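You operate a simulated robot arm through the tools that you are given. There is no shell and no other tool.

You run a simulated robot arm. Do the job below in one go: nothing can be reset, and whatever is moved stays where it is left.

## Task
Put things in order on the top of the wooden bench. At the end: the clear bag with the blue ring is on the beige case; the green pressure switch stands where the cream paint can stood; the cream paint can stands where the clear bag with the blue ring stood; the clear vial with the blue band stands on top of the white tape; whatever was shut is shut again. Leave all else as you found it, and nothing knocked over.

Only the result counts: the job must be done as asked and must still hold three seconds after the hand-in. Knocking over, shifting, dropping, spilling or breaking anything else fails it.

## Robot
A 7-joint arm with a two-finger gripper, fixed in place. Base frame: the origin is on the floor under the middle of its stand, x ahead of it, y to its left, z up; the work surface is at about z = 76. Readings come in cm, degrees, newtons and seconds.
With the tool pointing down near the work surface it reaches from about 34 to 72 cm from the base axis. Its first joint turns from -66.0 to 66.0 degrees. Payload 2.45 kg.
The TCP is the grasp point between the finger pads, 2.6 cm short of the fingertips. In the tool frame z runs along the fingers and y along their closing line. The gripper opens to 9.6 cm; its body begins 6.9 cm behind the TCP.
Orientation is that of the tool frame in the base frame, as a unit quaternion [w, x, y, z]. With the fingers straight down and closing along the base's y, the tool's x points along the base's -x, its y along +y and its z along -z.

## Interface
- The arm moves only by the tool nudge_tool. Its argument "commands" is a list of rows, each a list of 6 numbers: the shift along the base's x, y, z in cm, then the turn, a rotation vector about the base's x, y, z in degrees. In form: [[tx, ty, tz, ax, ay, az], ...]. A call has 1 to 20 rows; each row is the pose to reach, as a shift and turn from the pose commanded when the call began. "hand" is the closure in counts, from 0 (fully open) to 255 (shut), set as the call begins (left out, the last holds). Rows are played at 5 a second. More than 5 cm and 8.6 degrees between two rows, or a gripper value outside its range, and nothing of the call is played. Where a pose cannot be reached the arm comes as near as it can. A force on the tool above 40 N (or 10 N above the force at the start of the call, whichever is more), or a blocked arm, ends the call early, and 0.2 s more pass. The fingers move at their own pace (about 5 cm/s each) and stop on an object; they squeeze with about 28 N. The grip force told is the motor's: it shows also when the fingers shut on nothing. Time passes only in rows, and 0.2 s behind the last, so rows that repeat a pose let the fingers close. The reply holds the time, the measured pose of the TCP, the force on the tool along the base axes, the opening and the grip force, in the units named above and with some noise, with the torque about the TCP (base axes, N m) and any sound that the robot's microphone picked up.
- Cameras (640 x 400 px; columns grow to the right, rows downward): "scene" is fixed at [14.4, -39.31, 142.2]; the picture's right is [0.86, -0.51, 0.00], its down [-0.33, -0.56, -0.76] and it looks along [0.39, 0.66, -0.65] (base axes); focal length 326 px, centre (320, 200). "wrist" rides on the gripper at [8.2, 0.3, -9.8] in the tool frame; the picture's right is [-0.04, 1.00, 0.00], its down [-0.73, -0.03, -0.68] and it looks along [-0.68, -0.03, 0.73] (tool axes); focal length 256 px, centre (320, 200).
- snapshot(camera): a new picture of that camera. The clock stands still meanwhile.
- locate(camera, pixels): for up to 12 pixels [column, row] of the newest picture of that camera ("zoom" is the newest enlarged one), the place [x, y, z] in the base frame of the surface seen there, good to about 0.2 cm, but the place of the scene camera against the robot may be out by one fixed shift of up to 1.8 cm in any direction. The clock stands still meanwhile.
- enlarge(camera, box): a new picture of the part [left, top, right, bottom] of that camera's present view, enlarged. The clock stands still meanwhile.
- sign_off(): hands the job in; it is judged then, once.

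Unless the task says otherwise, let go and move clear before handing in.

The tools are called after "Call:" by a JSON object that holds its "name" and its "arguments". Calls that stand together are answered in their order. nudge_tool: Moves the arm, as the interface text tells. Its arguments: {"type":"object","properties":{"commands":{"type":"array"},"hand":{"type":"number"}},"required":["commands"]} The other tools are called the same way: snapshot (camera) takes a picture; locate (camera, pixels) gives the place of the surface under pixels of a picture; enlarge (camera, box) takes an enlarged picture of a part of a camera's view; sign_off () hands the job in.

At the start:

```text
t: 0.0
tcp_pos: [39.3, -2.64, 111.8]
tcp_rot: [0.0, 0.0, 1.0, 0.0]
wrist_force: [0.2, -0.3, 0.1]
wrist_torque: [0.02, 0.0, 0.0]
width: 9.63
finger_force: 0.0
```

scene: 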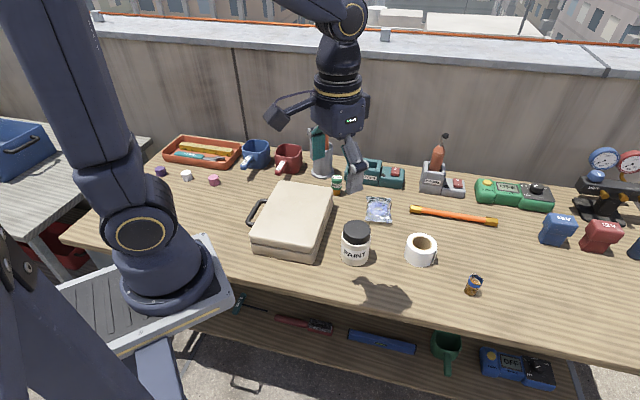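
wrist: 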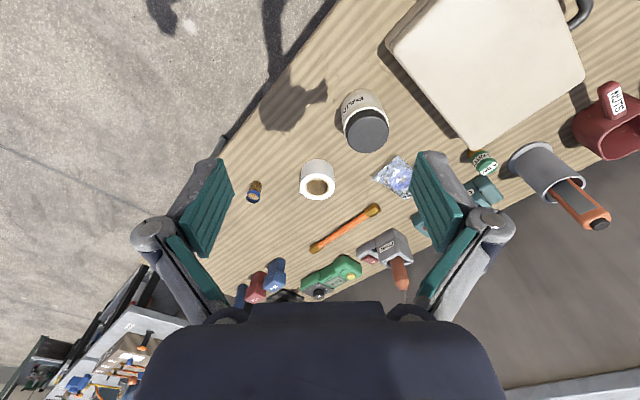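

The first pictures show the bench with the beige case at about (292,220), the paint can at (355,243), the bag at (378,208), and the tape at (421,250). I will look closer at each before moving anything.

Call:
{"name": "enlarge", "arguments": {"camera": "scene", "box": [240, 130, 440, 270]}}

Call:
{"name": "enlarge", "arguments": {"camera": "scene", "box": [400, 130, 640, 310]}}

Call:
{"name": "enlarge", "arguments": {"camera": "wrist", "box": [220, 60, 540, 310]}}

```text
2.86 times, centred on (340, 200) of scene
```

zoom: 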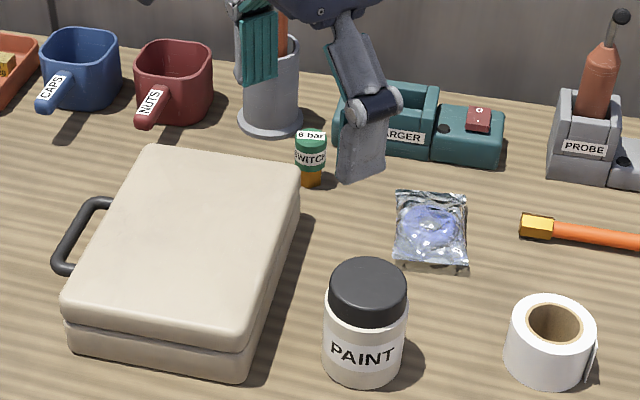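

```text
2.22 times, centred on (520, 220) of scene
```

zoom: 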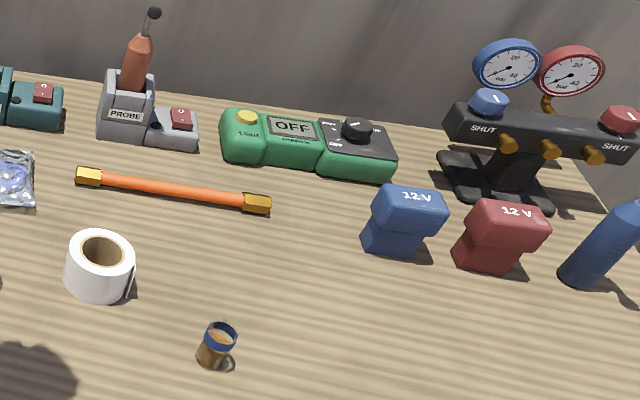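

```text
1.60 times, centred on (380, 185) of wrist
```

zoom: 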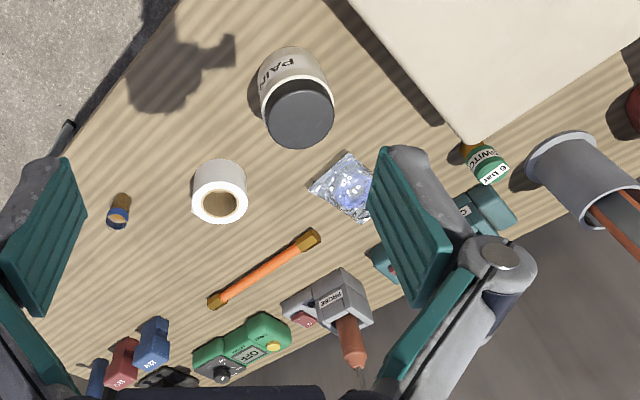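

The zooms show the green "6 bar SWITCH" at (338,183), the bag at (378,208), and a small vial with a blue band at (472,285). I will zoom further to check each one and the case.

Call:
{"name": "enlarge", "arguments": {"camera": "scene", "box": [440, 260, 510, 304]}}

Call:
{"name": "enlarge", "arguments": {"camera": "scene", "box": [320, 165, 410, 225]}}

Call:
{"name": "enlarge", "arguments": {"camera": "scene", "box": [140, 120, 270, 200]}}

Call:
{"name": "enlarge", "arguments": {"camera": "scene", "box": [230, 170, 350, 270]}}

```text
9.09 times, centred on (475, 282) of scene
```

zoom: 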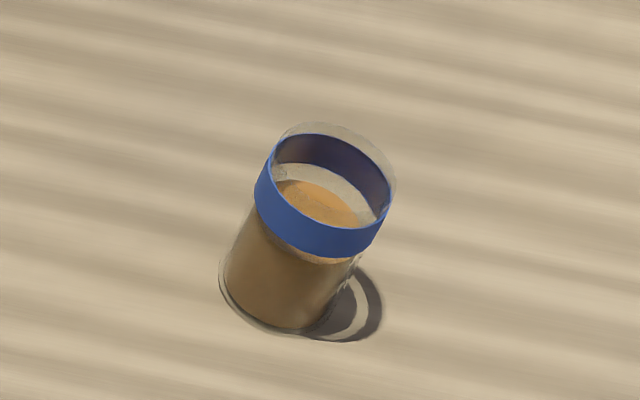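

```text
6.67 times, centred on (365, 195) of scene
```

zoom: 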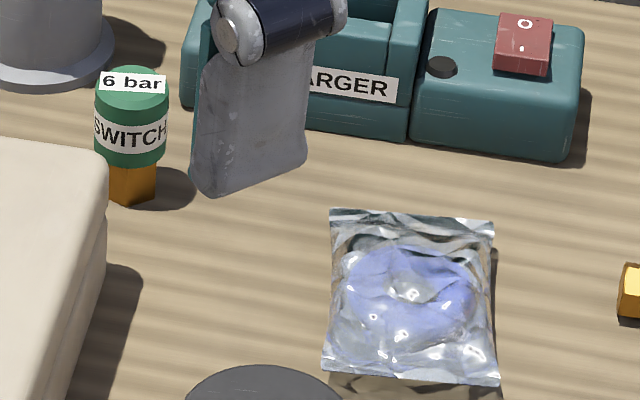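

```text
4.92 times, centred on (205, 160) of scene
```

zoom: 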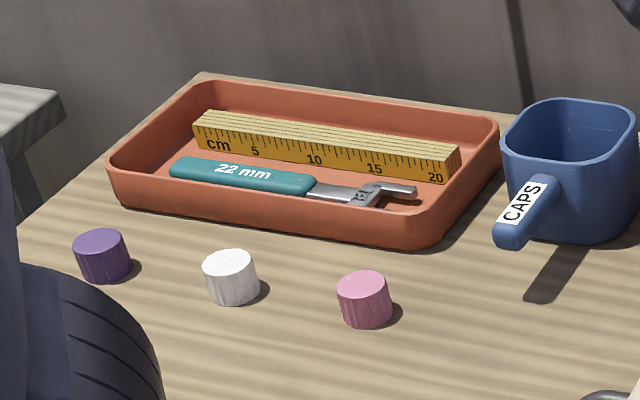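

```text
4.00 times, centred on (290, 220) of scene
```

zoom: 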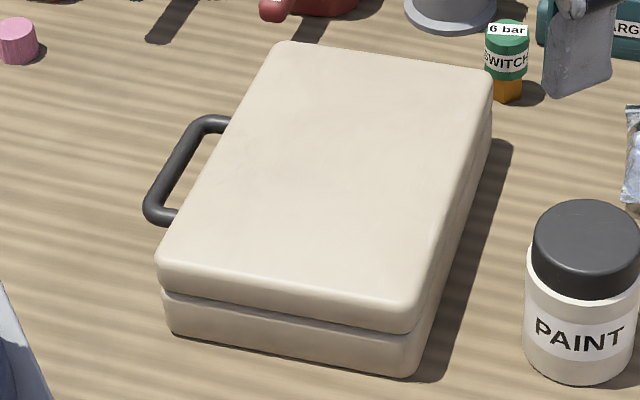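

The vial at (472,285) is an open one holding amber liquid, so it must stay upright; the case at (292,220) is shut and clear on top. Next I measure the items in the wrist picture and compare with the scene picture to find the camera's shift.

Call:
{"name": "locate", "arguments": {"camera": "wrist", "pixels": [[368, 130], [353, 98], [317, 185], [303, 180], [332, 185], [396, 176], [484, 163], [254, 192], [395, 45], [580, 80], [482, 145], [450, 60]]}}

Call:
{"name": "locate", "arguments": {"camera": "scene", "pixels": [[356, 230], [355, 260], [422, 243], [410, 243], [434, 243], [378, 208], [338, 175], [473, 279], [272, 185], [330, 190], [310, 245], [253, 232]]}}

Call:
{"name": "snapshot", "arguments": {"camera": "wrist"}}

```text
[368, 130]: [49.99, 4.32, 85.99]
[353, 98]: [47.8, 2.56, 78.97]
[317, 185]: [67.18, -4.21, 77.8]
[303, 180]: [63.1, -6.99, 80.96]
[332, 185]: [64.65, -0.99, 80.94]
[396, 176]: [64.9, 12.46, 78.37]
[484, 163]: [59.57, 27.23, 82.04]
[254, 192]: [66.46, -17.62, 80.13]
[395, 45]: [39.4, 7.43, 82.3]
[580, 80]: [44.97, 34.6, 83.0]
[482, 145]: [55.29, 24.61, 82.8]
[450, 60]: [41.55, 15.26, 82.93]
```

```text
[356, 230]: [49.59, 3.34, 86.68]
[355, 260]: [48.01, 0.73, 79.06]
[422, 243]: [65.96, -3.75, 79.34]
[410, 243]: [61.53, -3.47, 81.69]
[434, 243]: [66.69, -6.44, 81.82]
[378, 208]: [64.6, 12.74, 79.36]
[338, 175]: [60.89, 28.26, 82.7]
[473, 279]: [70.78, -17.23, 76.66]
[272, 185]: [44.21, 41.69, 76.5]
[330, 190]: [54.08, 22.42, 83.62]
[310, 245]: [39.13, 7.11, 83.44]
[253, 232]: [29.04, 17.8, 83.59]
```

```text
taken
```

wrist: 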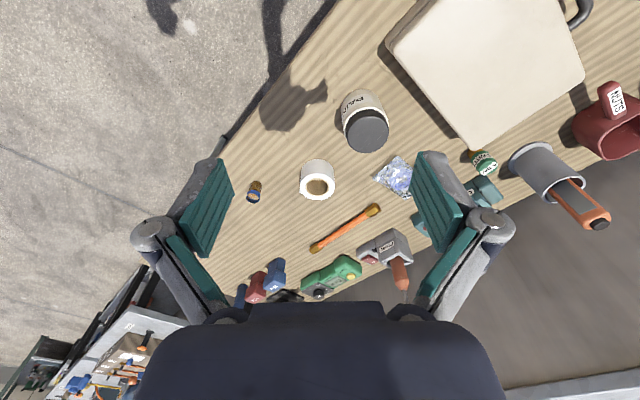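

The can's lid centre is near [50, 4.3] and the case top is at about z 82.9. The tape top is near z 81, and the scene camera reads about 0.7 cm too high in z. I will bring the wrist camera lower over the bag and switch area for exact measures.

Call:
{"name": "nudge_tool", "arguments": {"commands": [[0, 2.5, -2.5, 0, 0, 0], [0, 5, -5, 0, 0, 0], [0, 7.5, -7.5, 0, 0, 0], [0, 10, -10, 0, 0, 0], [0.5, 12.5, -12, 0, 0, 0], [0.7, 13.6, -13, 0, 0, 0], [0.7, 13.6, -13, 0, 0, 0]], "hand": 0}}

Call:
{"name": "snapshot", "arguments": {"camera": "wrist"}}

Call:
{"name": "snapshot", "arguments": {"camera": "scene"}}

```text
t: 1.6
tcp_pos: [40.0, 10.99, 98.78]
tcp_rot: [0.0, 0.001, 1.0, -0.001]
wrist_force: [0.0, 0.1, 0.1]
wrist_torque: [0.0, 0.0, 0.01]
width: 9.57
finger_force: 0.0
```

```text
taken
```

wrist: 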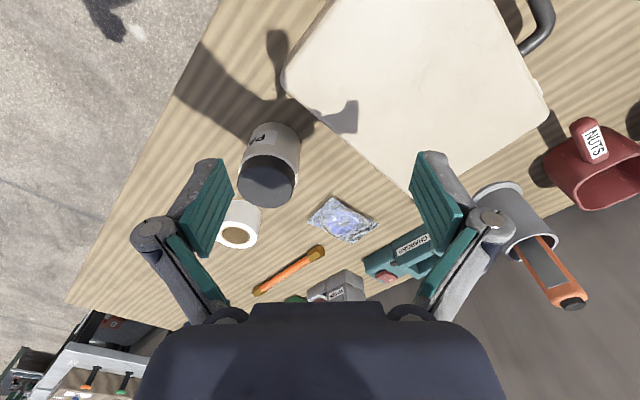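

```text
taken
```

scene: 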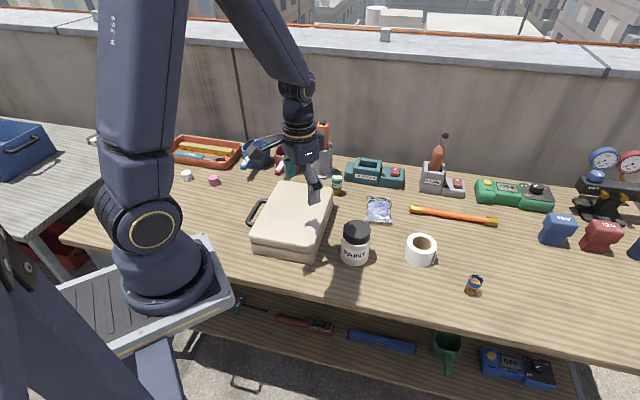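

The bag now shows clear at (342,220) and the can at (270,165) in the wrist view, while a finger hides the switch. I will enlarge the bag and can region and read its points.

Call:
{"name": "enlarge", "arguments": {"camera": "wrist", "box": [296, 185, 392, 245]}}

Call:
{"name": "locate", "arguments": {"camera": "zoom", "pixels": [[85, 245], [215, 85], [540, 270], [365, 385], [300, 220], [330, 140], [430, 260], [200, 280], [150, 100], [100, 330]]}}

```text
6.67 times, centred on (344, 215) of wrist
```

zoom: 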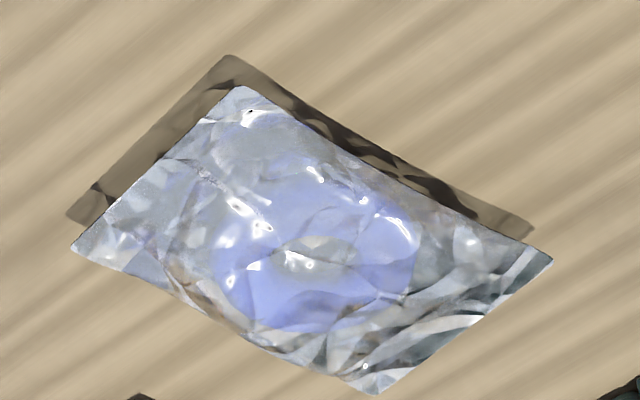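

```text
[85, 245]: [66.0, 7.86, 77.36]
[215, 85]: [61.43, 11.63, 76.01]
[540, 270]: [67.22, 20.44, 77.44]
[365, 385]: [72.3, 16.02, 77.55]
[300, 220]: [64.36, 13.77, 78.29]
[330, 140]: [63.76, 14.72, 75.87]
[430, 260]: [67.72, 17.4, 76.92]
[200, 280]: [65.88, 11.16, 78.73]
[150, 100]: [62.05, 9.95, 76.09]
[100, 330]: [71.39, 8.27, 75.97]
```

The bag is about 6.3 by 10 cm, centred near [66.7, 14.2], with its long side along roughly (0.55, 0.83). I will turn the tool 45 degrees to look at the green switch and its neighbours.

Call:
{"name": "nudge_tool", "arguments": {"commands": [[1, 0.6, 0, 0, 0, 7.5], [2, 1.2, 0, 0, 0, 15], [3, 1.8, 0, 0, 0, 22.5], [4, 2.4, 0, 0, 0, 30], [5, 3, 0, 0, 0, 37.5], [6, 3.5, 0, 0, 0, 45], [6, 3.5, 0, 0, 0, 45]]}}

Call:
{"name": "snapshot", "arguments": {"camera": "wrist"}}

Call:
{"name": "enlarge", "arguments": {"camera": "wrist", "box": [240, 120, 420, 260]}}

```text
t: 3.2
tcp_pos: [45.96, 14.41, 98.7]
tcp_rot: [0.0, -0.383, 0.924, 0.0]
wrist_force: [-0.9, -0.4, 0.9]
wrist_torque: [-0.01, -0.03, -0.03]
width: 9.6
finger_force: 0.1
```

```text
taken
```

wrist: 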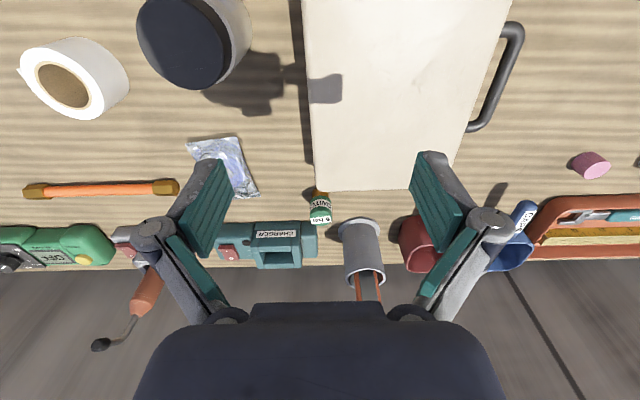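

```text
2.86 times, centred on (330, 190) of wrist
```

zoom: 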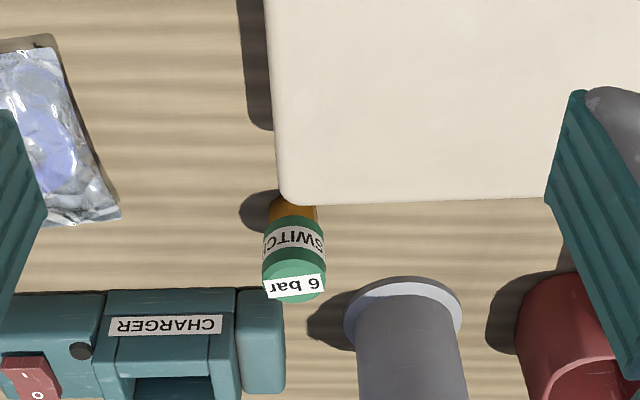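

The switch shows at zoom (295,250), with the case corner at (285,205), the charger edge at (285,330) and the grey cup at (405,310). I will measure the gaps around it.

Call:
{"name": "locate", "arguments": {"camera": "zoom", "pixels": [[296, 278], [268, 278], [322, 275], [296, 240], [290, 208], [285, 200], [275, 120], [520, 198], [268, 300], [345, 325], [405, 290], [200, 190]]}}

Call:
{"name": "enlarge", "arguments": {"camera": "wrist", "box": [290, 180, 350, 230]}}

```text
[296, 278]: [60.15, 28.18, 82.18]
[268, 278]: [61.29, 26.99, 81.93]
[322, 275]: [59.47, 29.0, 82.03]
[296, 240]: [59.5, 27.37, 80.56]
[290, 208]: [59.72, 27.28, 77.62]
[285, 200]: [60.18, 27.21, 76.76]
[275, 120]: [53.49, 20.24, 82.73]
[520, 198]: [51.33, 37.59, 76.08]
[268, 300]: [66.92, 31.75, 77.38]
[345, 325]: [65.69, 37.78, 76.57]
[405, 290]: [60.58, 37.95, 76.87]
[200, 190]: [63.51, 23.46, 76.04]
```

```text
8.00 times, centred on (320, 205) of wrist
```

zoom: 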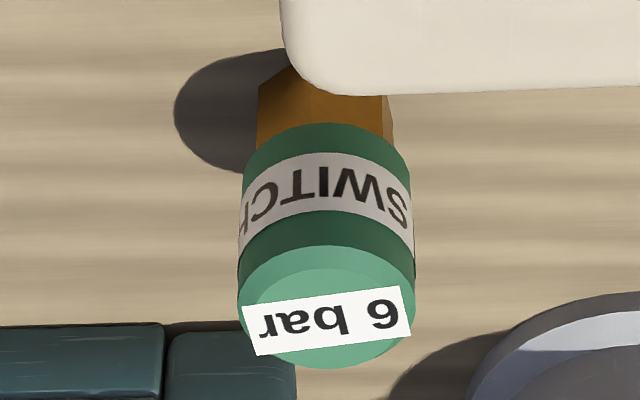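

The top of the switch is centred at about zoom (327,307), with the case corner at (320,85). I will read these points to fix the switch axis and its gap to the case.

Call:
{"name": "locate", "arguments": {"camera": "zoom", "pixels": [[327, 300], [327, 260], [327, 355], [255, 300], [400, 300], [327, 200], [327, 110], [400, 85], [345, 90], [600, 80], [290, 30], [480, 390]]}}

Call:
{"name": "enlarge", "arguments": {"camera": "wrist", "box": [130, 0, 330, 130]}}

Call:
{"name": "locate", "arguments": {"camera": "zoom", "pixels": [[170, 120], [60, 120], [285, 120], [170, 20], [170, 230], [330, 230], [370, 180], [300, 280]]}}

```text
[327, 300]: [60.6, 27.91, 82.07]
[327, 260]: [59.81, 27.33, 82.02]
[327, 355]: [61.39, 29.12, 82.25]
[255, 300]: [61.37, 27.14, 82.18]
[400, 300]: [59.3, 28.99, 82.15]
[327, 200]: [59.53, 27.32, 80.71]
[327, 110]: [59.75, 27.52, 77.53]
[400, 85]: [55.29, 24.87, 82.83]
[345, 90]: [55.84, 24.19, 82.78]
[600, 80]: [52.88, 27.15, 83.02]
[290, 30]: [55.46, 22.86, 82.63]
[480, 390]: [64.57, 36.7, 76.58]
```

```text
3.08 times, centred on (230, 65) of wrist
```

zoom: 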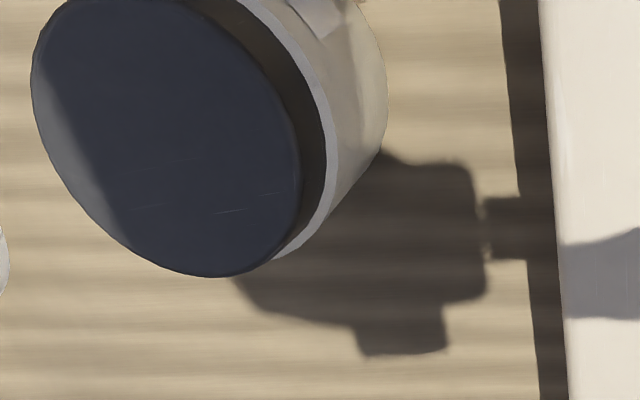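

```text
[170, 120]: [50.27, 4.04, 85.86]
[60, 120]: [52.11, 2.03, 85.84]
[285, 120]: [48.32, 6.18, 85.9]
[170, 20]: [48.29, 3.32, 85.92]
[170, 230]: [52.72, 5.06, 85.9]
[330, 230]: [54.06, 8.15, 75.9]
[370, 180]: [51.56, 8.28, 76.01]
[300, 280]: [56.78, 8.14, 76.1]
```

The switch axis is at about [60.4, 28.1] with its top at z 82.1, and the can axis is at about [50.4, 4.15] with radius about 3.3 and its top at z 85.9. I will go above the bag with the fingers set to close across its short side, then check the alignment.

Call:
{"name": "nudge_tool", "arguments": {"commands": [[3.5, 0, -1.5, 0, 0, 2], [7, 0, -3, 0, 0, 4], [10.5, -0.1, -4.5, 0, 0, 6], [14, -0.1, -6, 0, 0, 8], [17.5, -0.2, -7.5, 0, 0, 10], [20.74, -0.2, -8.7, 0, 0, 11], [20.74, -0.2, -8.7, 0, 0, 11]]}}

Call:
{"name": "snapshot", "arguments": {"camera": "wrist"}}

Call:
{"name": "snapshot", "arguments": {"camera": "scene"}}

```text
t: 4.8
tcp_pos: [66.56, 14.14, 89.93]
tcp_rot: [0.0, -0.47, 0.883, -0.001]
wrist_force: [-0.1, -0.5, -0.5]
wrist_torque: [-0.02, 0.01, 0.0]
width: 9.61
finger_force: 0.1
```

```text
taken
```

wrist: 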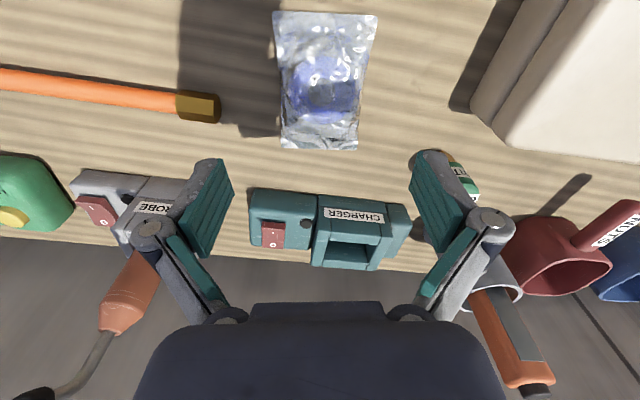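

```text
taken
```

scene: 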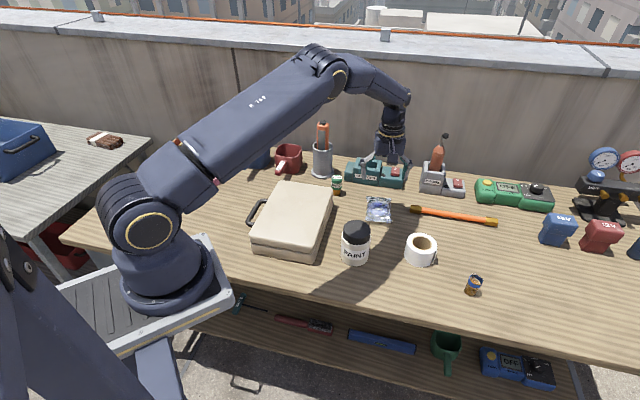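

The bag now fills wrist pixels (272–378, 12–150) and sits almost square to the image. I will enlarge it and locate its corners and edges.

Call:
{"name": "enlarge", "arguments": {"camera": "wrist", "box": [210, 0, 440, 160]}}

Call:
{"name": "locate", "arguments": {"camera": "wrist", "pixels": [[276, 16], [375, 18], [355, 146], [284, 146], [324, 85], [280, 80], [365, 80], [305, 90], [345, 90], [262, 200], [400, 240], [320, 14]]}}

```text
2.50 times, centred on (325, 80) of wrist
```

zoom: 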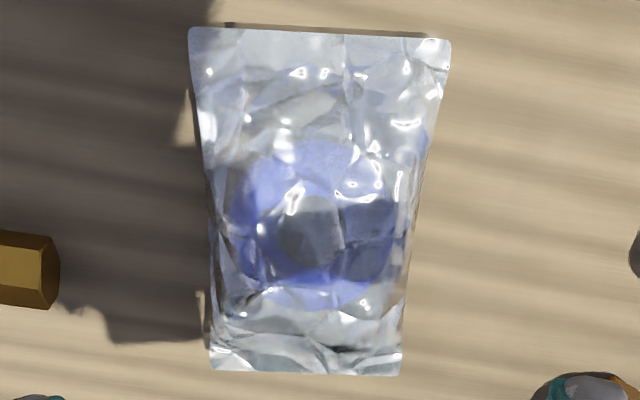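

```text
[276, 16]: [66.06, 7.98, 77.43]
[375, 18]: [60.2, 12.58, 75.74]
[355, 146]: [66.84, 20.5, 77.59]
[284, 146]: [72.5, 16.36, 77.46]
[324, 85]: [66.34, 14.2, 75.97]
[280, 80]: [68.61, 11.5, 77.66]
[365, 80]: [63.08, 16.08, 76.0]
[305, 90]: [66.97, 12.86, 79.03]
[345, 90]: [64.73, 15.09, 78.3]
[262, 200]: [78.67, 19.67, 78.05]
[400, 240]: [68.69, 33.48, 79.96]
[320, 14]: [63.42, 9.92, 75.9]
```

The bag's centre is [66.45, 14.25], it is 7 cm wide, and its long side lies at about 53 degrees; the edges sit at z 77.5. I will trim the yaw, go down with open fingers to about z 79, and check before closing.

Call:
{"name": "nudge_tool", "arguments": {"commands": [[-0.1, 0.1, -2, 0, 0, -1.5], [-0.1, 0.1, -4, 0, 0, -3], [-0.1, 0.1, -6, 0, 0, -3], [-0.1, 0.1, -8, 0, 0, -3], [-0.1, 0.1, -9.5, 0, 0, -3], [-0.1, 0.1, -10.5, 0, 0, -3], [-0.1, 0.1, -10.5, 0, 0, -3]], "hand": 0}}

Call:
{"name": "snapshot", "arguments": {"camera": "wrist"}}

```text
t: 6.4
tcp_pos: [66.7, 14.39, 79.5]
tcp_rot: [0.0, -0.446, 0.895, 0.0]
wrist_force: [-0.8, -0.9, 0.3]
wrist_torque: [-0.02, 0.01, -0.01]
width: 9.62
finger_force: 0.1
```

```text
taken
```

wrist: 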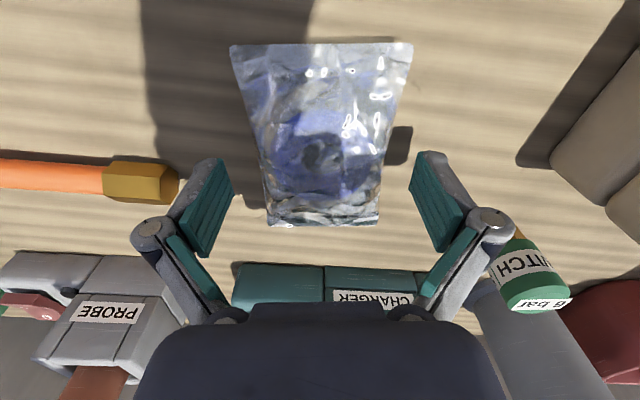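

The bag sits centred between the pads (bag columns 230–412, pads at 230 and 412). I will go down the last 0.7 cm and close moderately to feel the contact.

Call:
{"name": "nudge_tool", "arguments": {"commands": [[-0.1, -0.05, -0.4, 0, 0, 0], [-0.1, -0.05, -0.75, 0, 0, 0], [-0.1, -0.05, -0.75, 0, 0, 0]]}}

Call:
{"name": "nudge_tool", "arguments": {"commands": [[0, 0, 0, 0, 0, 0], [0, 0, 0, 0, 0, 0], [0, 0, 0, 0, 0, 0], [0, 0, 0, 0, 0, 0]], "hand": 100}}

Call:
{"name": "snapshot", "arguments": {"camera": "wrist"}}

```text
t: 7.2
tcp_pos: [66.67, 14.31, 78.84]
tcp_rot: [0.0, -0.446, 0.895, 0.0]
wrist_force: [-1.1, 0.0, 0.8]
wrist_torque: [0.01, 0.0, 0.03]
width: 9.59
finger_force: 0.1
```

```text
t: 8.2
tcp_pos: [66.65, 14.25, 78.76]
tcp_rot: [0.0, -0.445, 0.895, 0.0]
wrist_force: [0.9, -1.1, 0.6]
wrist_torque: [0.04, -0.02, -0.1]
width: 6.84
finger_force: 28.1
```

```text
taken
```

wrist: 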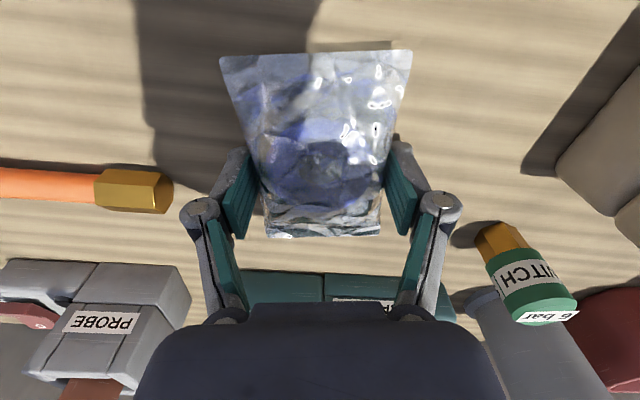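

The pads stopped on the bag at 6.84 cm with 28 N, so it is held. I will lift slowly and check that it comes along.

Call:
{"name": "nudge_tool", "arguments": {"commands": [[0, 0, 1, 0, 0, 0], [0, 0, 2.5, 0, 0, 0], [0, 0, 4, 0, 0, 0], [0, 0, 6, 0, 0, 0], [0, 0, 8, 0, 0, 0], [0, 0, 10, 0, 0, 0], [0, 0, 12, 0, 0, 0], [0, 0, 12, 0, 0, 0]], "hand": 255}}

Call:
{"name": "snapshot", "arguments": {"camera": "wrist"}}

Call:
{"name": "snapshot", "arguments": {"camera": "scene"}}

```text
t: 10.0
tcp_pos: [66.42, 14.19, 91.12]
tcp_rot: [0.0, -0.447, 0.895, 0.0]
wrist_force: [0.2, 1.2, -0.1]
wrist_torque: [-0.02, -0.02, -0.01]
width: 6.07
finger_force: 27.9
```

```text
taken
```

wrist: 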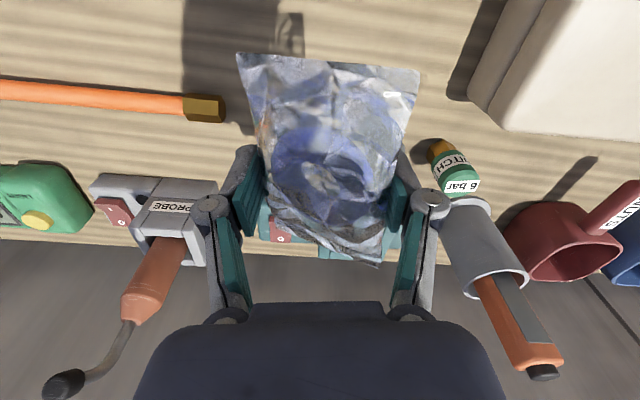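

```text
taken
```

scene: 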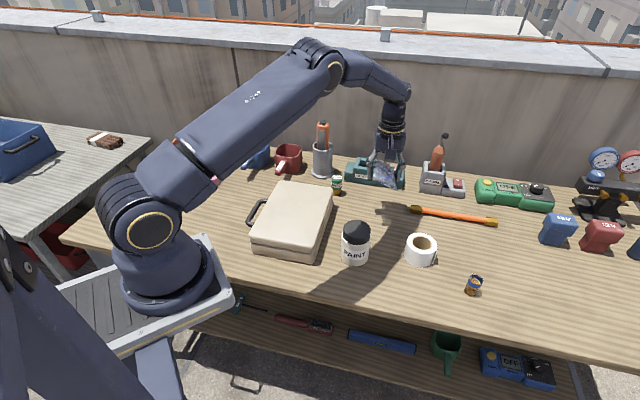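

The bag came up in the grip but tilted: its far end is now at row 265, and the opening is 6.07 cm. I will locate its corners to know how low it hangs.

Call:
{"name": "locate", "arguments": {"camera": "wrist", "pixels": [[240, 58], [415, 72], [375, 260], [275, 210], [325, 65], [320, 150], [260, 120], [400, 120], [330, 250]]}}

Call:
{"name": "enlarge", "arguments": {"camera": "wrist", "box": [210, 30, 450, 280]}}

Call:
{"name": "enlarge", "arguments": {"camera": "scene", "box": [340, 120, 440, 200]}}

```text
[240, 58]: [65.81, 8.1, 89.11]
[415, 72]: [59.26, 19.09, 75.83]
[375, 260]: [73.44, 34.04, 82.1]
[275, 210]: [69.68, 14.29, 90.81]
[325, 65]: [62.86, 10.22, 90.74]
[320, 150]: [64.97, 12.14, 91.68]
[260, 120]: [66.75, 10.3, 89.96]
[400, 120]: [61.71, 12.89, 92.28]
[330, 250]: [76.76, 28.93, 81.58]
```

```text
1.60 times, centred on (330, 155) of wrist
```

zoom: 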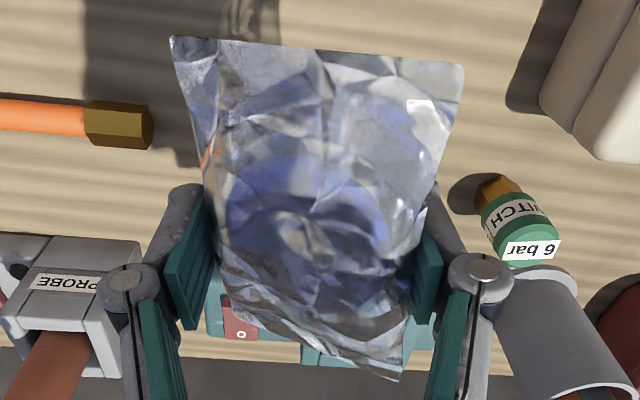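

```text
5.00 times, centred on (390, 160) of scene
```

zoom: 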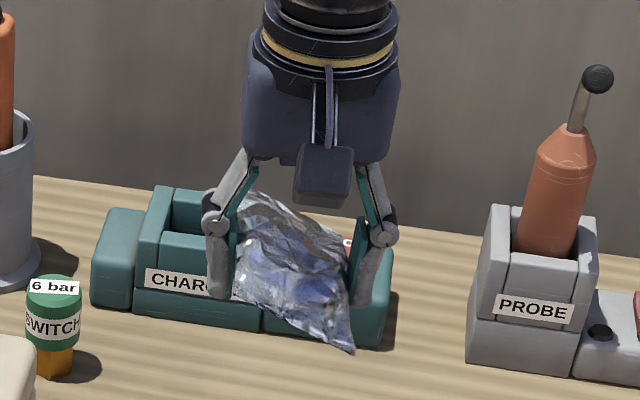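

The bag is held by its side edges and rolled about 27 degrees, with its lowest corner near z 89.1 (about 2 cm below the TCP), and it looks steady. I will carry it gently over the case to [43, 21].

Call:
{"name": "nudge_tool", "arguments": {"commands": [[0, 0, 2, 0, 0, 0], [-1.5, 0.4, 3.5, 0, 0, 0], [-3.5, 1, 4, 0, 0, 0], [-6, 1.7, 4, 0, 0, 0], [-8.5, 2.4, 4, 0, 0, 0], [-11, 3.1, 4, 0, 0, 0], [-13.5, 3.9, 4, 0, 0, 0], [-16, 4.6, 4, 0, 0, 0], [-18.5, 5.3, 4, 0, 0, 0], [-20.5, 5.9, 4, 0, 0, 0], [-22, 6.3, 4, 0, 0, 0], [-23, 6.6, 4, 0, 0, 0], [-23.5, 6.7, 4, 0, 0, 0], [-23.5, 6.7, 4, 0, 0, 0]]}}

Call:
{"name": "snapshot", "arguments": {"camera": "wrist"}}

Call:
{"name": "snapshot", "arguments": {"camera": "scene"}}

```text
t: 13.0
tcp_pos: [42.82, 20.8, 94.72]
tcp_rot: [0.0, -0.446, 0.895, 0.0]
wrist_force: [0.3, 0.2, -1.6]
wrist_torque: [0.03, -0.04, -0.01]
width: 6.09
finger_force: 27.8
```

```text
taken
```

wrist: 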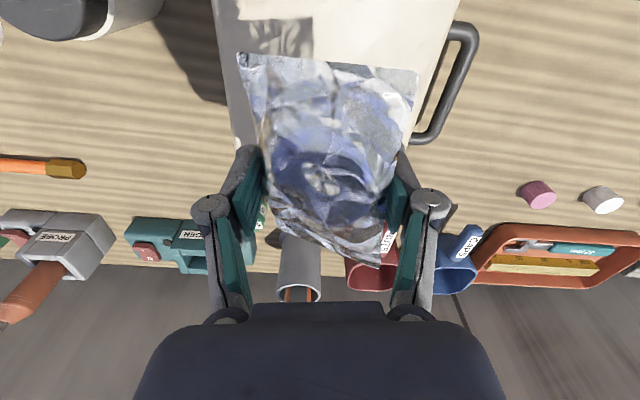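

```text
taken
```

scene: 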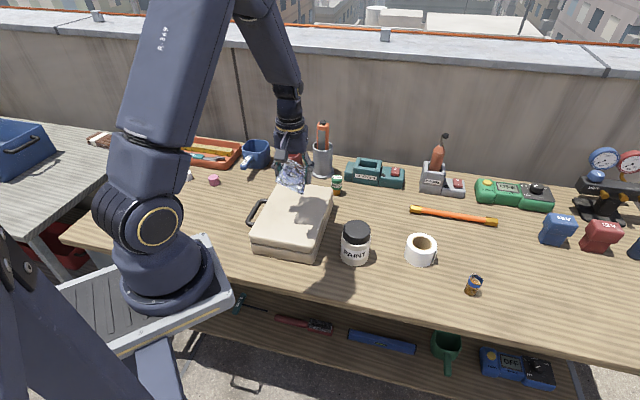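

The bag hangs over the middle of the case (case columns 225–440 at row 95, TCP column about 321). I will lower it to just above the lid and stop there.

Call:
{"name": "nudge_tool", "arguments": {"commands": [[0, 0, -2, 0, 0, 0], [0, 0, -4, 0, 0, 0], [0, 0, -5.5, 0, 0, 0], [0, 0, -7, 0, 0, 0], [0, 0, -8, 0, 0, 0], [0, 0, -8.7, 0, 0, 0], [0, 0, -8.7, 0, 0, 0]]}}

Call:
{"name": "snapshot", "arguments": {"camera": "wrist"}}

Call:
{"name": "enlarge", "arguments": {"camera": "scene", "box": [230, 130, 370, 270]}}

```text
t: 14.6
tcp_pos: [43.2, 20.98, 86.2]
tcp_rot: [0.0, -0.447, 0.895, 0.0]
wrist_force: [0.2, 0.6, -1.4]
wrist_torque: [-0.03, 0.01, -0.02]
width: 6.07
finger_force: 28.3
```

```text
taken
```

wrist: 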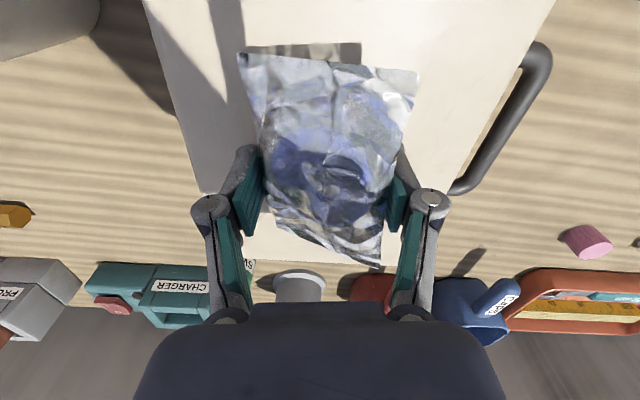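

```text
2.86 times, centred on (300, 200) of scene
```

zoom: 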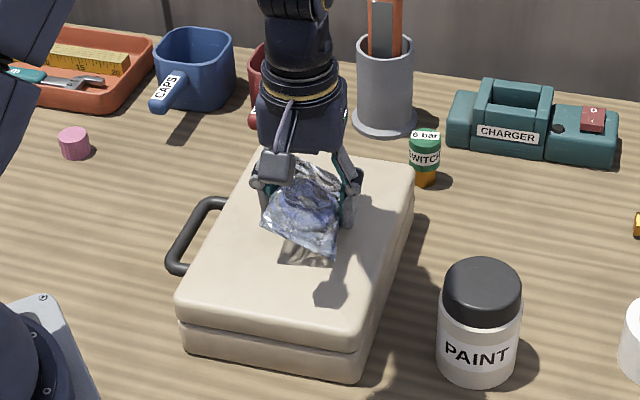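

The bag is over the middle of the lid with the fingertips about 0.7 cm above it. I will lower 0.35 cm more and open the fingers.

Call:
{"name": "nudge_tool", "arguments": {"commands": [[0, 0, -0.2, 0, 0, 0], [0, 0, -0.35, 0, 0, 0], [0, 0, -0.35, 0, 0, 0]]}}

Call:
{"name": "nudge_tool", "arguments": {"commands": [[0, 0, 0, 0, 0, 0], [0, 0, 0, 0, 0, 0], [0, 0, 0, 0, 0, 0], [0, 0, 0, 0, 0, 0]], "hand": 30}}

Call:
{"name": "snapshot", "arguments": {"camera": "wrist"}}

```text
t: 15.4
tcp_pos: [43.11, 21.06, 85.7]
tcp_rot: [0.001, -0.447, 0.894, 0.0]
wrist_force: [1.3, -2.0, 16.1]
wrist_torque: [-0.22, -0.23, -0.03]
width: 6.05
finger_force: 27.8
```

```text
t: 16.4
tcp_pos: [43.05, 21.08, 85.7]
tcp_rot: [0.0, -0.446, 0.895, 0.0]
wrist_force: [-0.3, -0.1, 0.2]
wrist_torque: [0.02, -0.01, -0.02]
width: 8.46
finger_force: 0.0
```

```text
taken
```

wrist: 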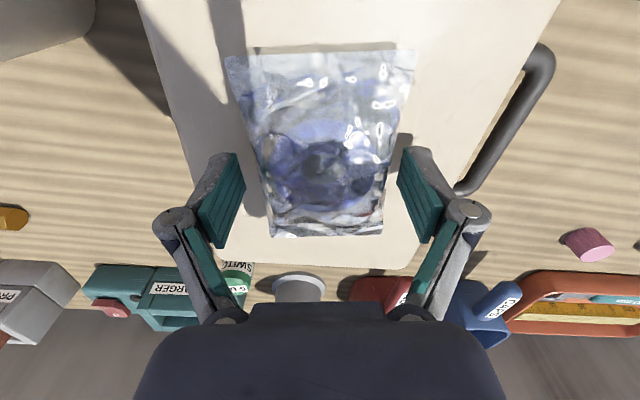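

The bag now lies flat on the case between the open fingers, and the tool force is back near zero. I will lift straight up and away, turn the tool back to yaw 0, and go over the paint can.

Call:
{"name": "nudge_tool", "arguments": {"commands": [[0, 0, 1, 0, 0, 0], [0, 0, 3, 0, 0, 0], [0, 0, 6, 0, 0, 0], [0, 0, 9, 0, 0, 0], [0, 0, 12, 0, 0, 0], [0.7, -2, 13, 0, 0, -7.5], [1.6, -4.4, 13, 0, 0, -15], [2.6, -6.8, 13, 0, 0, -22.5], [3.6, -9.2, 13, 0, 0, -30], [4.6, -11.6, 13, 0, 0, -37.5], [5.6, -14, 13, 0, 0, -45], [6.6, -16, 13, 0, 0, -53], [7.2, -17, 13, 0, 0, -53], [7.2, -17, 13, 0, 0, -53]]}}

Call:
{"name": "snapshot", "arguments": {"camera": "wrist"}}

Call:
{"name": "snapshot", "arguments": {"camera": "scene"}}

```text
t: 19.4
tcp_pos: [50.03, 4.15, 98.74]
tcp_rot: [0.0, 0.0, 1.0, 0.001]
wrist_force: [0.4, 0.2, 0.3]
wrist_torque: [-0.04, 0.01, -0.02]
width: 8.49
finger_force: 0.1
```

```text
taken
```

wrist: 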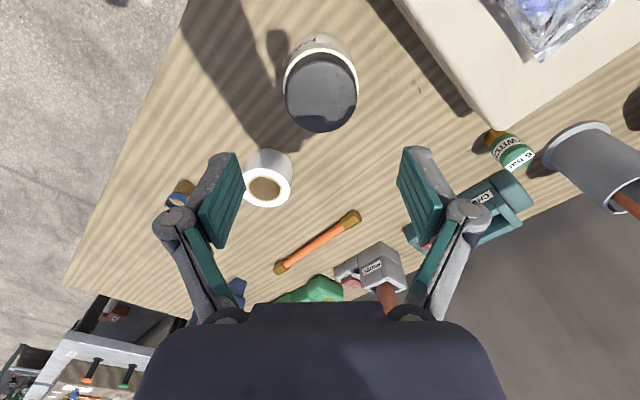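

```text
taken
```

scene: 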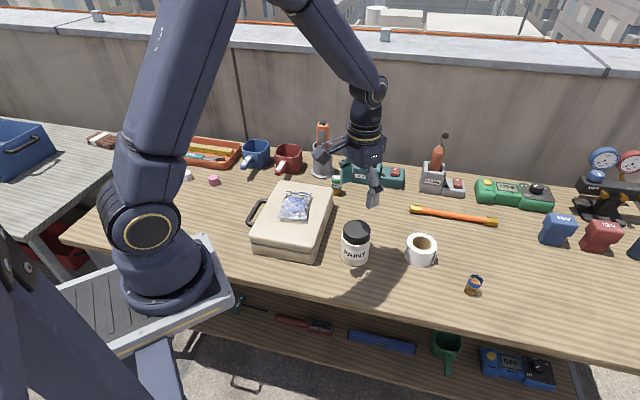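

The bag is on the case at scene (295,205), and the can's lid shows at wrist (320,90). I will locate the lid rim and body to centre the grasp.

Call:
{"name": "enlarge", "arguments": {"camera": "wrist", "box": [260, 20, 380, 140]}}

Call:
{"name": "locate", "arguments": {"camera": "wrist", "pixels": [[320, 91], [290, 91], [352, 91], [320, 57], [320, 127], [300, 70], [340, 115], [320, 42], [287, 75], [375, 100]]}}

```text
3.33 times, centred on (320, 80) of wrist
```

zoom: 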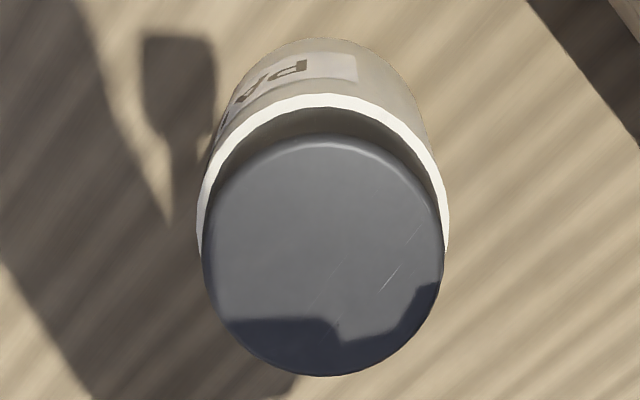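

```text
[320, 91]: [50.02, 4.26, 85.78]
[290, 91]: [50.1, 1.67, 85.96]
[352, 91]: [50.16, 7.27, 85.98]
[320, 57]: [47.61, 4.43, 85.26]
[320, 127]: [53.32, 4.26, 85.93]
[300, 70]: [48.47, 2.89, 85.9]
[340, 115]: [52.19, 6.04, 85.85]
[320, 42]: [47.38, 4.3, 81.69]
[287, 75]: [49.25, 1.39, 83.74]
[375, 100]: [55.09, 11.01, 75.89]
```

The can's centre is about [50.45, 4.25] with radius about 3.3, and it clears the open fingers by more than a centimetre each side. I will open fully, line up and go down in two stages.

Call:
{"name": "nudge_tool", "arguments": {"commands": [[0.2, 0.1, -2, 0, 0, 0], [0.4, 0.1, -4, 0, 0, 0], [0.4, 0.1, -6.5, 0, 0, 0], [0.4, 0.1, -9, 0, 0, 0], [0.4, 0.1, -10, 0, 0, 0], [0.4, 0.1, -10, 0, 0, 0]], "hand": 0}}

Call:
{"name": "snapshot", "arguments": {"camera": "wrist"}}

```text
t: 20.8
tcp_pos: [50.5, 3.97, 88.83]
tcp_rot: [0.0, 0.0, 1.0, -0.001]
wrist_force: [0.0, 0.6, 0.1]
wrist_torque: [0.0, 0.0, 0.0]
width: 9.6
finger_force: 0.1
```

```text
taken
```

wrist: 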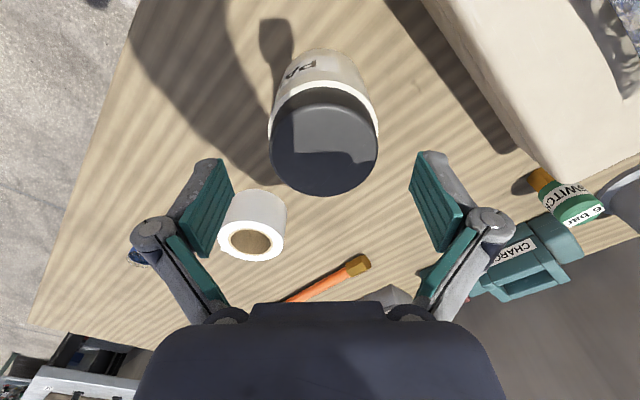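

The lid's centre is at column 324 against the TCP's 321, so it is well centred. I will descend to z about 80.3 and close on the body.

Call:
{"name": "nudge_tool", "arguments": {"commands": [[0, 0.1, -2, 0, 0, 0], [0, 0.15, -4, 0, 0, 0], [0, 0.15, -6, 0, 0, 0], [0, 0.15, -7.5, 0, 0, 0], [0, 0.15, -8.5, 0, 0, 0], [0, 0.15, -8.5, 0, 0, 0]]}}

Call:
{"name": "nudge_tool", "arguments": {"commands": [[0, 0, 0, 0, 0, 0], [0, 0, 0, 0, 0, 0], [0, 0, 0, 0, 0, 0], [0, 0, 0, 0, 0, 0], [0, 0, 0, 0, 0, 0]], "hand": 255}}

Call:
{"name": "snapshot", "arguments": {"camera": "wrist"}}

```text
t: 22.1
tcp_pos: [50.72, 4.31, 80.61]
tcp_rot: [0.002, -0.001, 1.0, 0.001]
wrist_force: [-5.3, 0.1, 11.8]
wrist_torque: [0.09, -0.26, -0.01]
width: 9.64
finger_force: 0.1
stopped in row 6: the force on the tool passed its limit at 45 N (the readings are from after the stop); the commanded pose is now the measured one
```

```text
t: 23.2
tcp_pos: [50.88, 4.25, 80.82]
tcp_rot: [0.002, -0.001, 1.0, 0.001]
wrist_force: [-10.3, -1.0, 31.6]
wrist_torque: [0.03, -0.37, 0.01]
width: 9.2
finger_force: 28.1
stopped in row 5: the force on the tool passed its limit at 41 N (the readings are from after the stop); the commanded pose is now the measured one
```

```text
taken
```

wrist: 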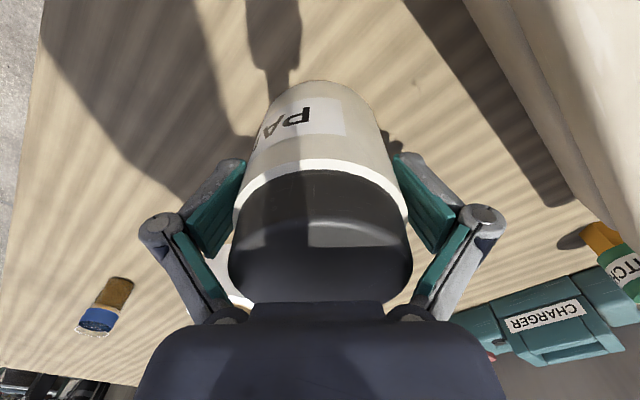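

The descent stopped at 45 N and the fingers closed only to 9.2 cm. The lid (columns 230–412) is jamming against the inner finger links near the palm, so I went too deep. I will open and back straight up a few centimetres, then check the can.

Call:
{"name": "nudge_tool", "arguments": {"commands": [[0, 0, 0.3, 0, 0, 0], [0, 0, 0.8, 0, 0, 0], [0, 0, 1.5, 0, 0, 0], [0, 0, 2.5, 0, 0, 0], [0, 0, 4, 0, 0, 0], [0, 0, 6, 0, 0, 0], [0, 0, 8, 0, 0, 0], [0, 0, 8, 0, 0, 0]], "hand": 0}}

Call:
{"name": "snapshot", "arguments": {"camera": "wrist"}}

Call:
{"name": "snapshot", "arguments": {"camera": "scene"}}

```text
t: 25.0
tcp_pos: [50.82, 4.25, 88.85]
tcp_rot: [0.002, -0.001, 1.0, 0.001]
wrist_force: [-0.1, 1.5, -0.1]
wrist_torque: [0.02, 0.0, 0.0]
width: 9.6
finger_force: 0.0
```

```text
taken
```

wrist: 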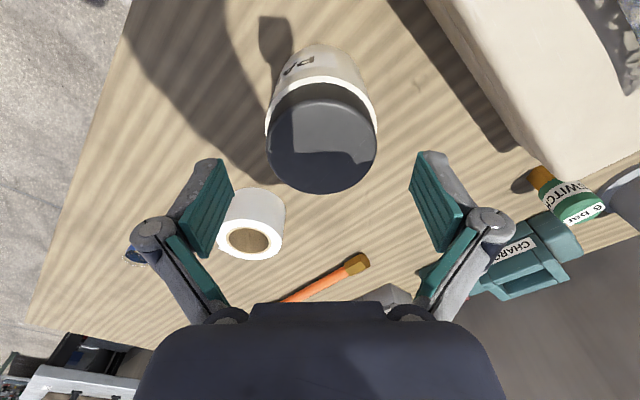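

```text
taken
```

scene: 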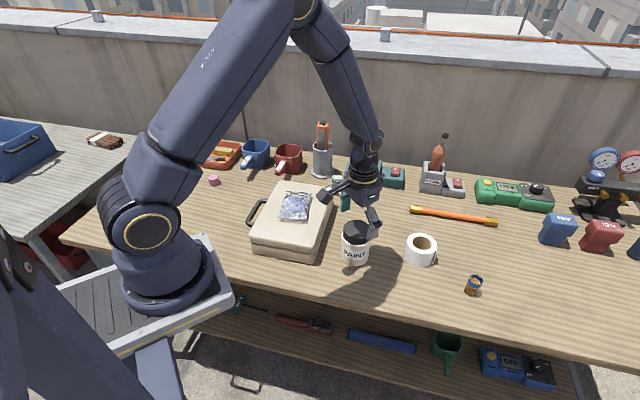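

The can still stands where it was, with its lid centre at wrist (321,147). I will measure the lid and shoulder heights to choose a higher grip.

Call:
{"name": "enlarge", "arguments": {"camera": "wrist", "box": [250, 30, 400, 200]}}

Call:
{"name": "locate", "arguments": {"camera": "wrist", "pixels": [[321, 147], [272, 147], [371, 147], [321, 106], [321, 188], [321, 78], [321, 88], [321, 70], [270, 118], [374, 118], [321, 50], [321, 97]]}}

```text
2.35 times, centred on (325, 115) of wrist
```

zoom: 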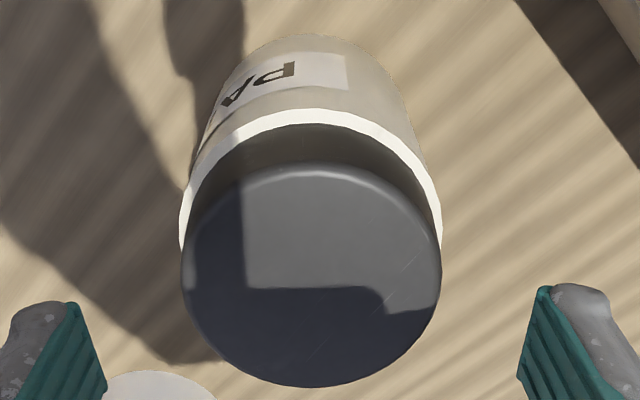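

```text
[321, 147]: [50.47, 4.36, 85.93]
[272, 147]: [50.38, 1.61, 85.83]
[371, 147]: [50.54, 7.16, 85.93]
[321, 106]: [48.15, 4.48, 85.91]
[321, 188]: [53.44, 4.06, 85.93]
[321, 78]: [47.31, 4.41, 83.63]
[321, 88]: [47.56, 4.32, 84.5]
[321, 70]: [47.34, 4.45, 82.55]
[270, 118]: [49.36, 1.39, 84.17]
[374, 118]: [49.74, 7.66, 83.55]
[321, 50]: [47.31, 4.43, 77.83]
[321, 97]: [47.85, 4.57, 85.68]
```

The body radius is 3.2 cm, its shoulder is at about z 83.3 and the lid top is at 85.9. A grip at TCP z 82.7 holds the upper body and stays well clear of the links, so I will go there and close.

Call:
{"name": "nudge_tool", "arguments": {"commands": [[-0.2, 0.05, -1.5, 0, 0, 0], [-0.25, 0.05, -3, 0, 0, 0], [-0.25, 0.05, -4.5, 0, 0, 0], [-0.25, 0.05, -5.5, 0, 0, 0], [-0.25, 0.05, -6.1, 0, 0, 0], [-0.25, 0.05, -6.1, 0, 0, 0]], "hand": 0}}

Call:
{"name": "snapshot", "arguments": {"camera": "wrist"}}

```text
t: 26.4
tcp_pos: [50.71, 4.33, 82.58]
tcp_rot: [0.002, -0.002, 1.0, 0.001]
wrist_force: [0.2, -0.4, 1.2]
wrist_torque: [0.06, -0.03, 0.02]
width: 9.58
finger_force: 0.1
```

```text
taken
```

wrist: 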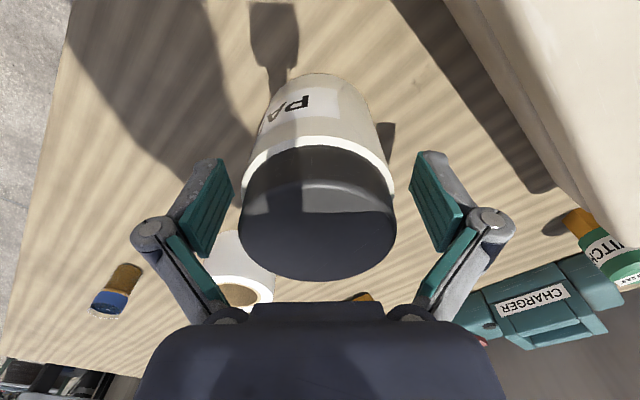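

The force is about 1 N and the can stands centred between the pads, with its lid at (240–396, 145–280) clear of the links. I will close now.

Call:
{"name": "nudge_tool", "arguments": {"commands": [[0, 0, 0, 0, 0, 0], [0, 0, 0, 0, 0, 0], [0, 0, 0, 0, 0, 0], [0, 0, 0, 0, 0, 0], [0, 0, 0, 0, 0, 0]], "hand": 255}}

Call:
{"name": "snapshot", "arguments": {"camera": "wrist"}}

```text
t: 27.6
tcp_pos: [50.65, 4.35, 82.61]
tcp_rot: [0.003, 0.0, 1.0, 0.001]
wrist_force: [-0.4, -4.4, 5.8]
wrist_torque: [-0.15, 0.04, -0.02]
width: 7.17
finger_force: 28.2
```

```text
taken
```

wrist: 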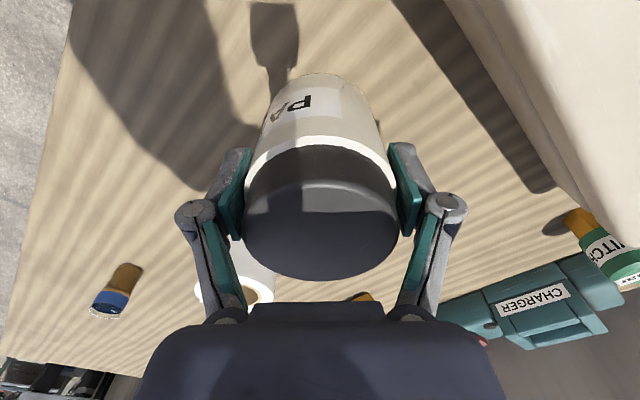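

The pads stopped at 7.17 cm with 28 N on the can's body and the can is upright. I will lift it slowly and read the load.

Call:
{"name": "nudge_tool", "arguments": {"commands": [[0, 0, 0.3, 0, 0, 0], [0, 0, 0.8, 0, 0, 0], [0, 0, 1.5, 0, 0, 0], [0, 0, 2.5, 0, 0, 0], [0, 0, 3.5, 0, 0, 0], [0, 0, 4.5, 0, 0, 0], [0, 0, 5.5, 0, 0, 0], [0, 0, 5.5, 0, 0, 0]]}}

Call:
{"name": "snapshot", "arguments": {"camera": "wrist"}}

Call:
{"name": "enlarge", "arguments": {"camera": "scene", "box": [310, 180, 430, 280]}}

```text
t: 29.4
tcp_pos: [50.61, 4.39, 88.2]
tcp_rot: [0.002, 0.0, 1.0, 0.001]
wrist_force: [0.0, -0.4, -2.1]
wrist_torque: [0.0, -0.01, 0.02]
width: 7.16
finger_force: 28.1
```

```text
taken
```

wrist: 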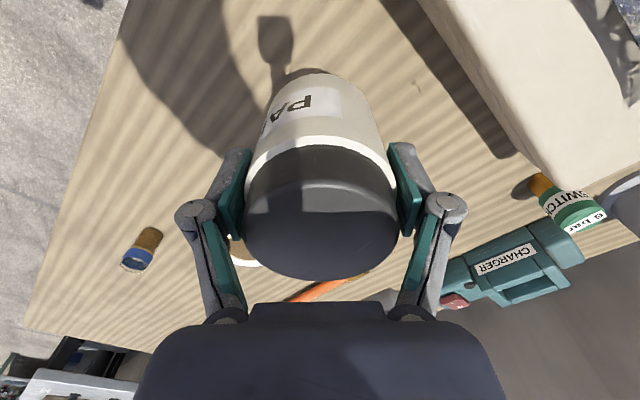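

```text
4.00 times, centred on (370, 230) of scene
```

zoom: 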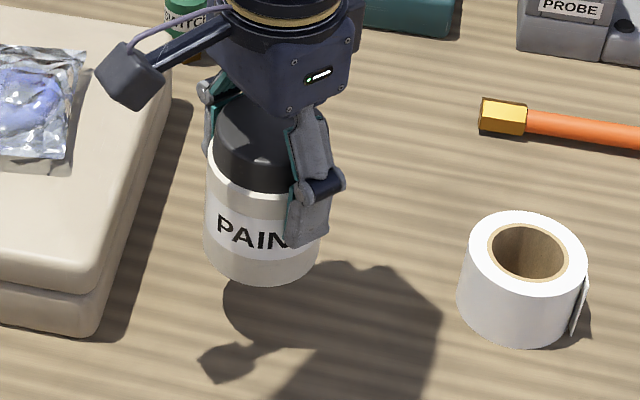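

The can is held upright and weighs about 2 N. I will carry it to the bag's old spot, centre [66.45, 14.25], at this height.

Call:
{"name": "nudge_tool", "arguments": {"commands": [[1, 0.63, 0, 0, 0, 0], [3, 1.9, 0, 0, 0, 0], [5.2, 3.25, 0, 0, 0, 0], [7.4, 4.65, 0, 0, 0, 0], [9.6, 6, 0, 0, 0, 0], [11.6, 7.3, 0, 0, 0, 0], [13.4, 8.4, 0, 0, 0, 0], [14.8, 9.3, 0, 0, 0, 0], [15.75, 9.88, 0, 0, 0, 0], [15.75, 9.88, 0, 0, 0, 0], [15.75, 9.88, 0, 0, 0, 0]]}}

Call:
{"name": "snapshot", "arguments": {"camera": "wrist"}}

Call:
{"name": "snapshot", "arguments": {"camera": "scene"}}

```text
t: 31.8
tcp_pos: [66.72, 14.18, 87.86]
tcp_rot: [0.002, -0.001, 1.0, 0.0]
wrist_force: [-0.3, 0.1, -4.0]
wrist_torque: [0.0, 0.01, -0.02]
width: 7.15
finger_force: 27.6
```

```text
taken
```

wrist: 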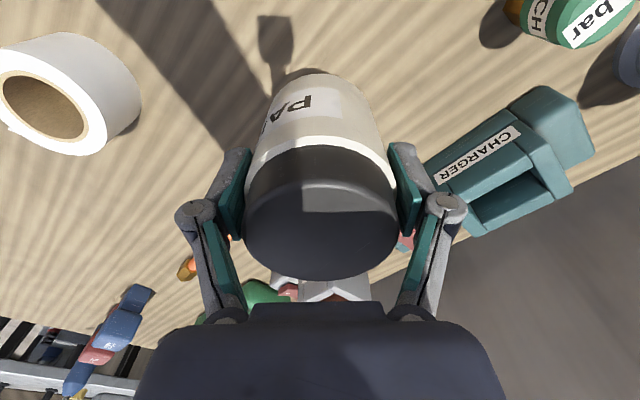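

```text
taken
```

scene: 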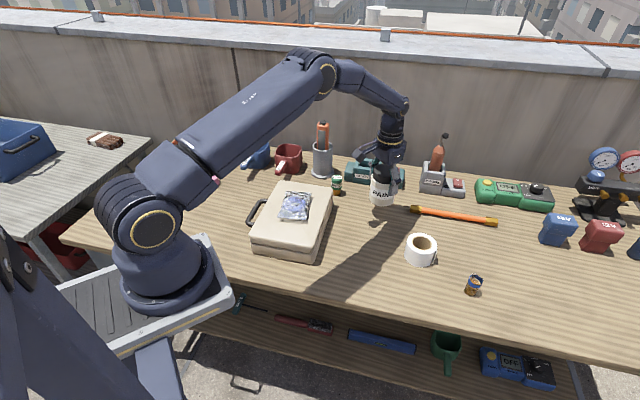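

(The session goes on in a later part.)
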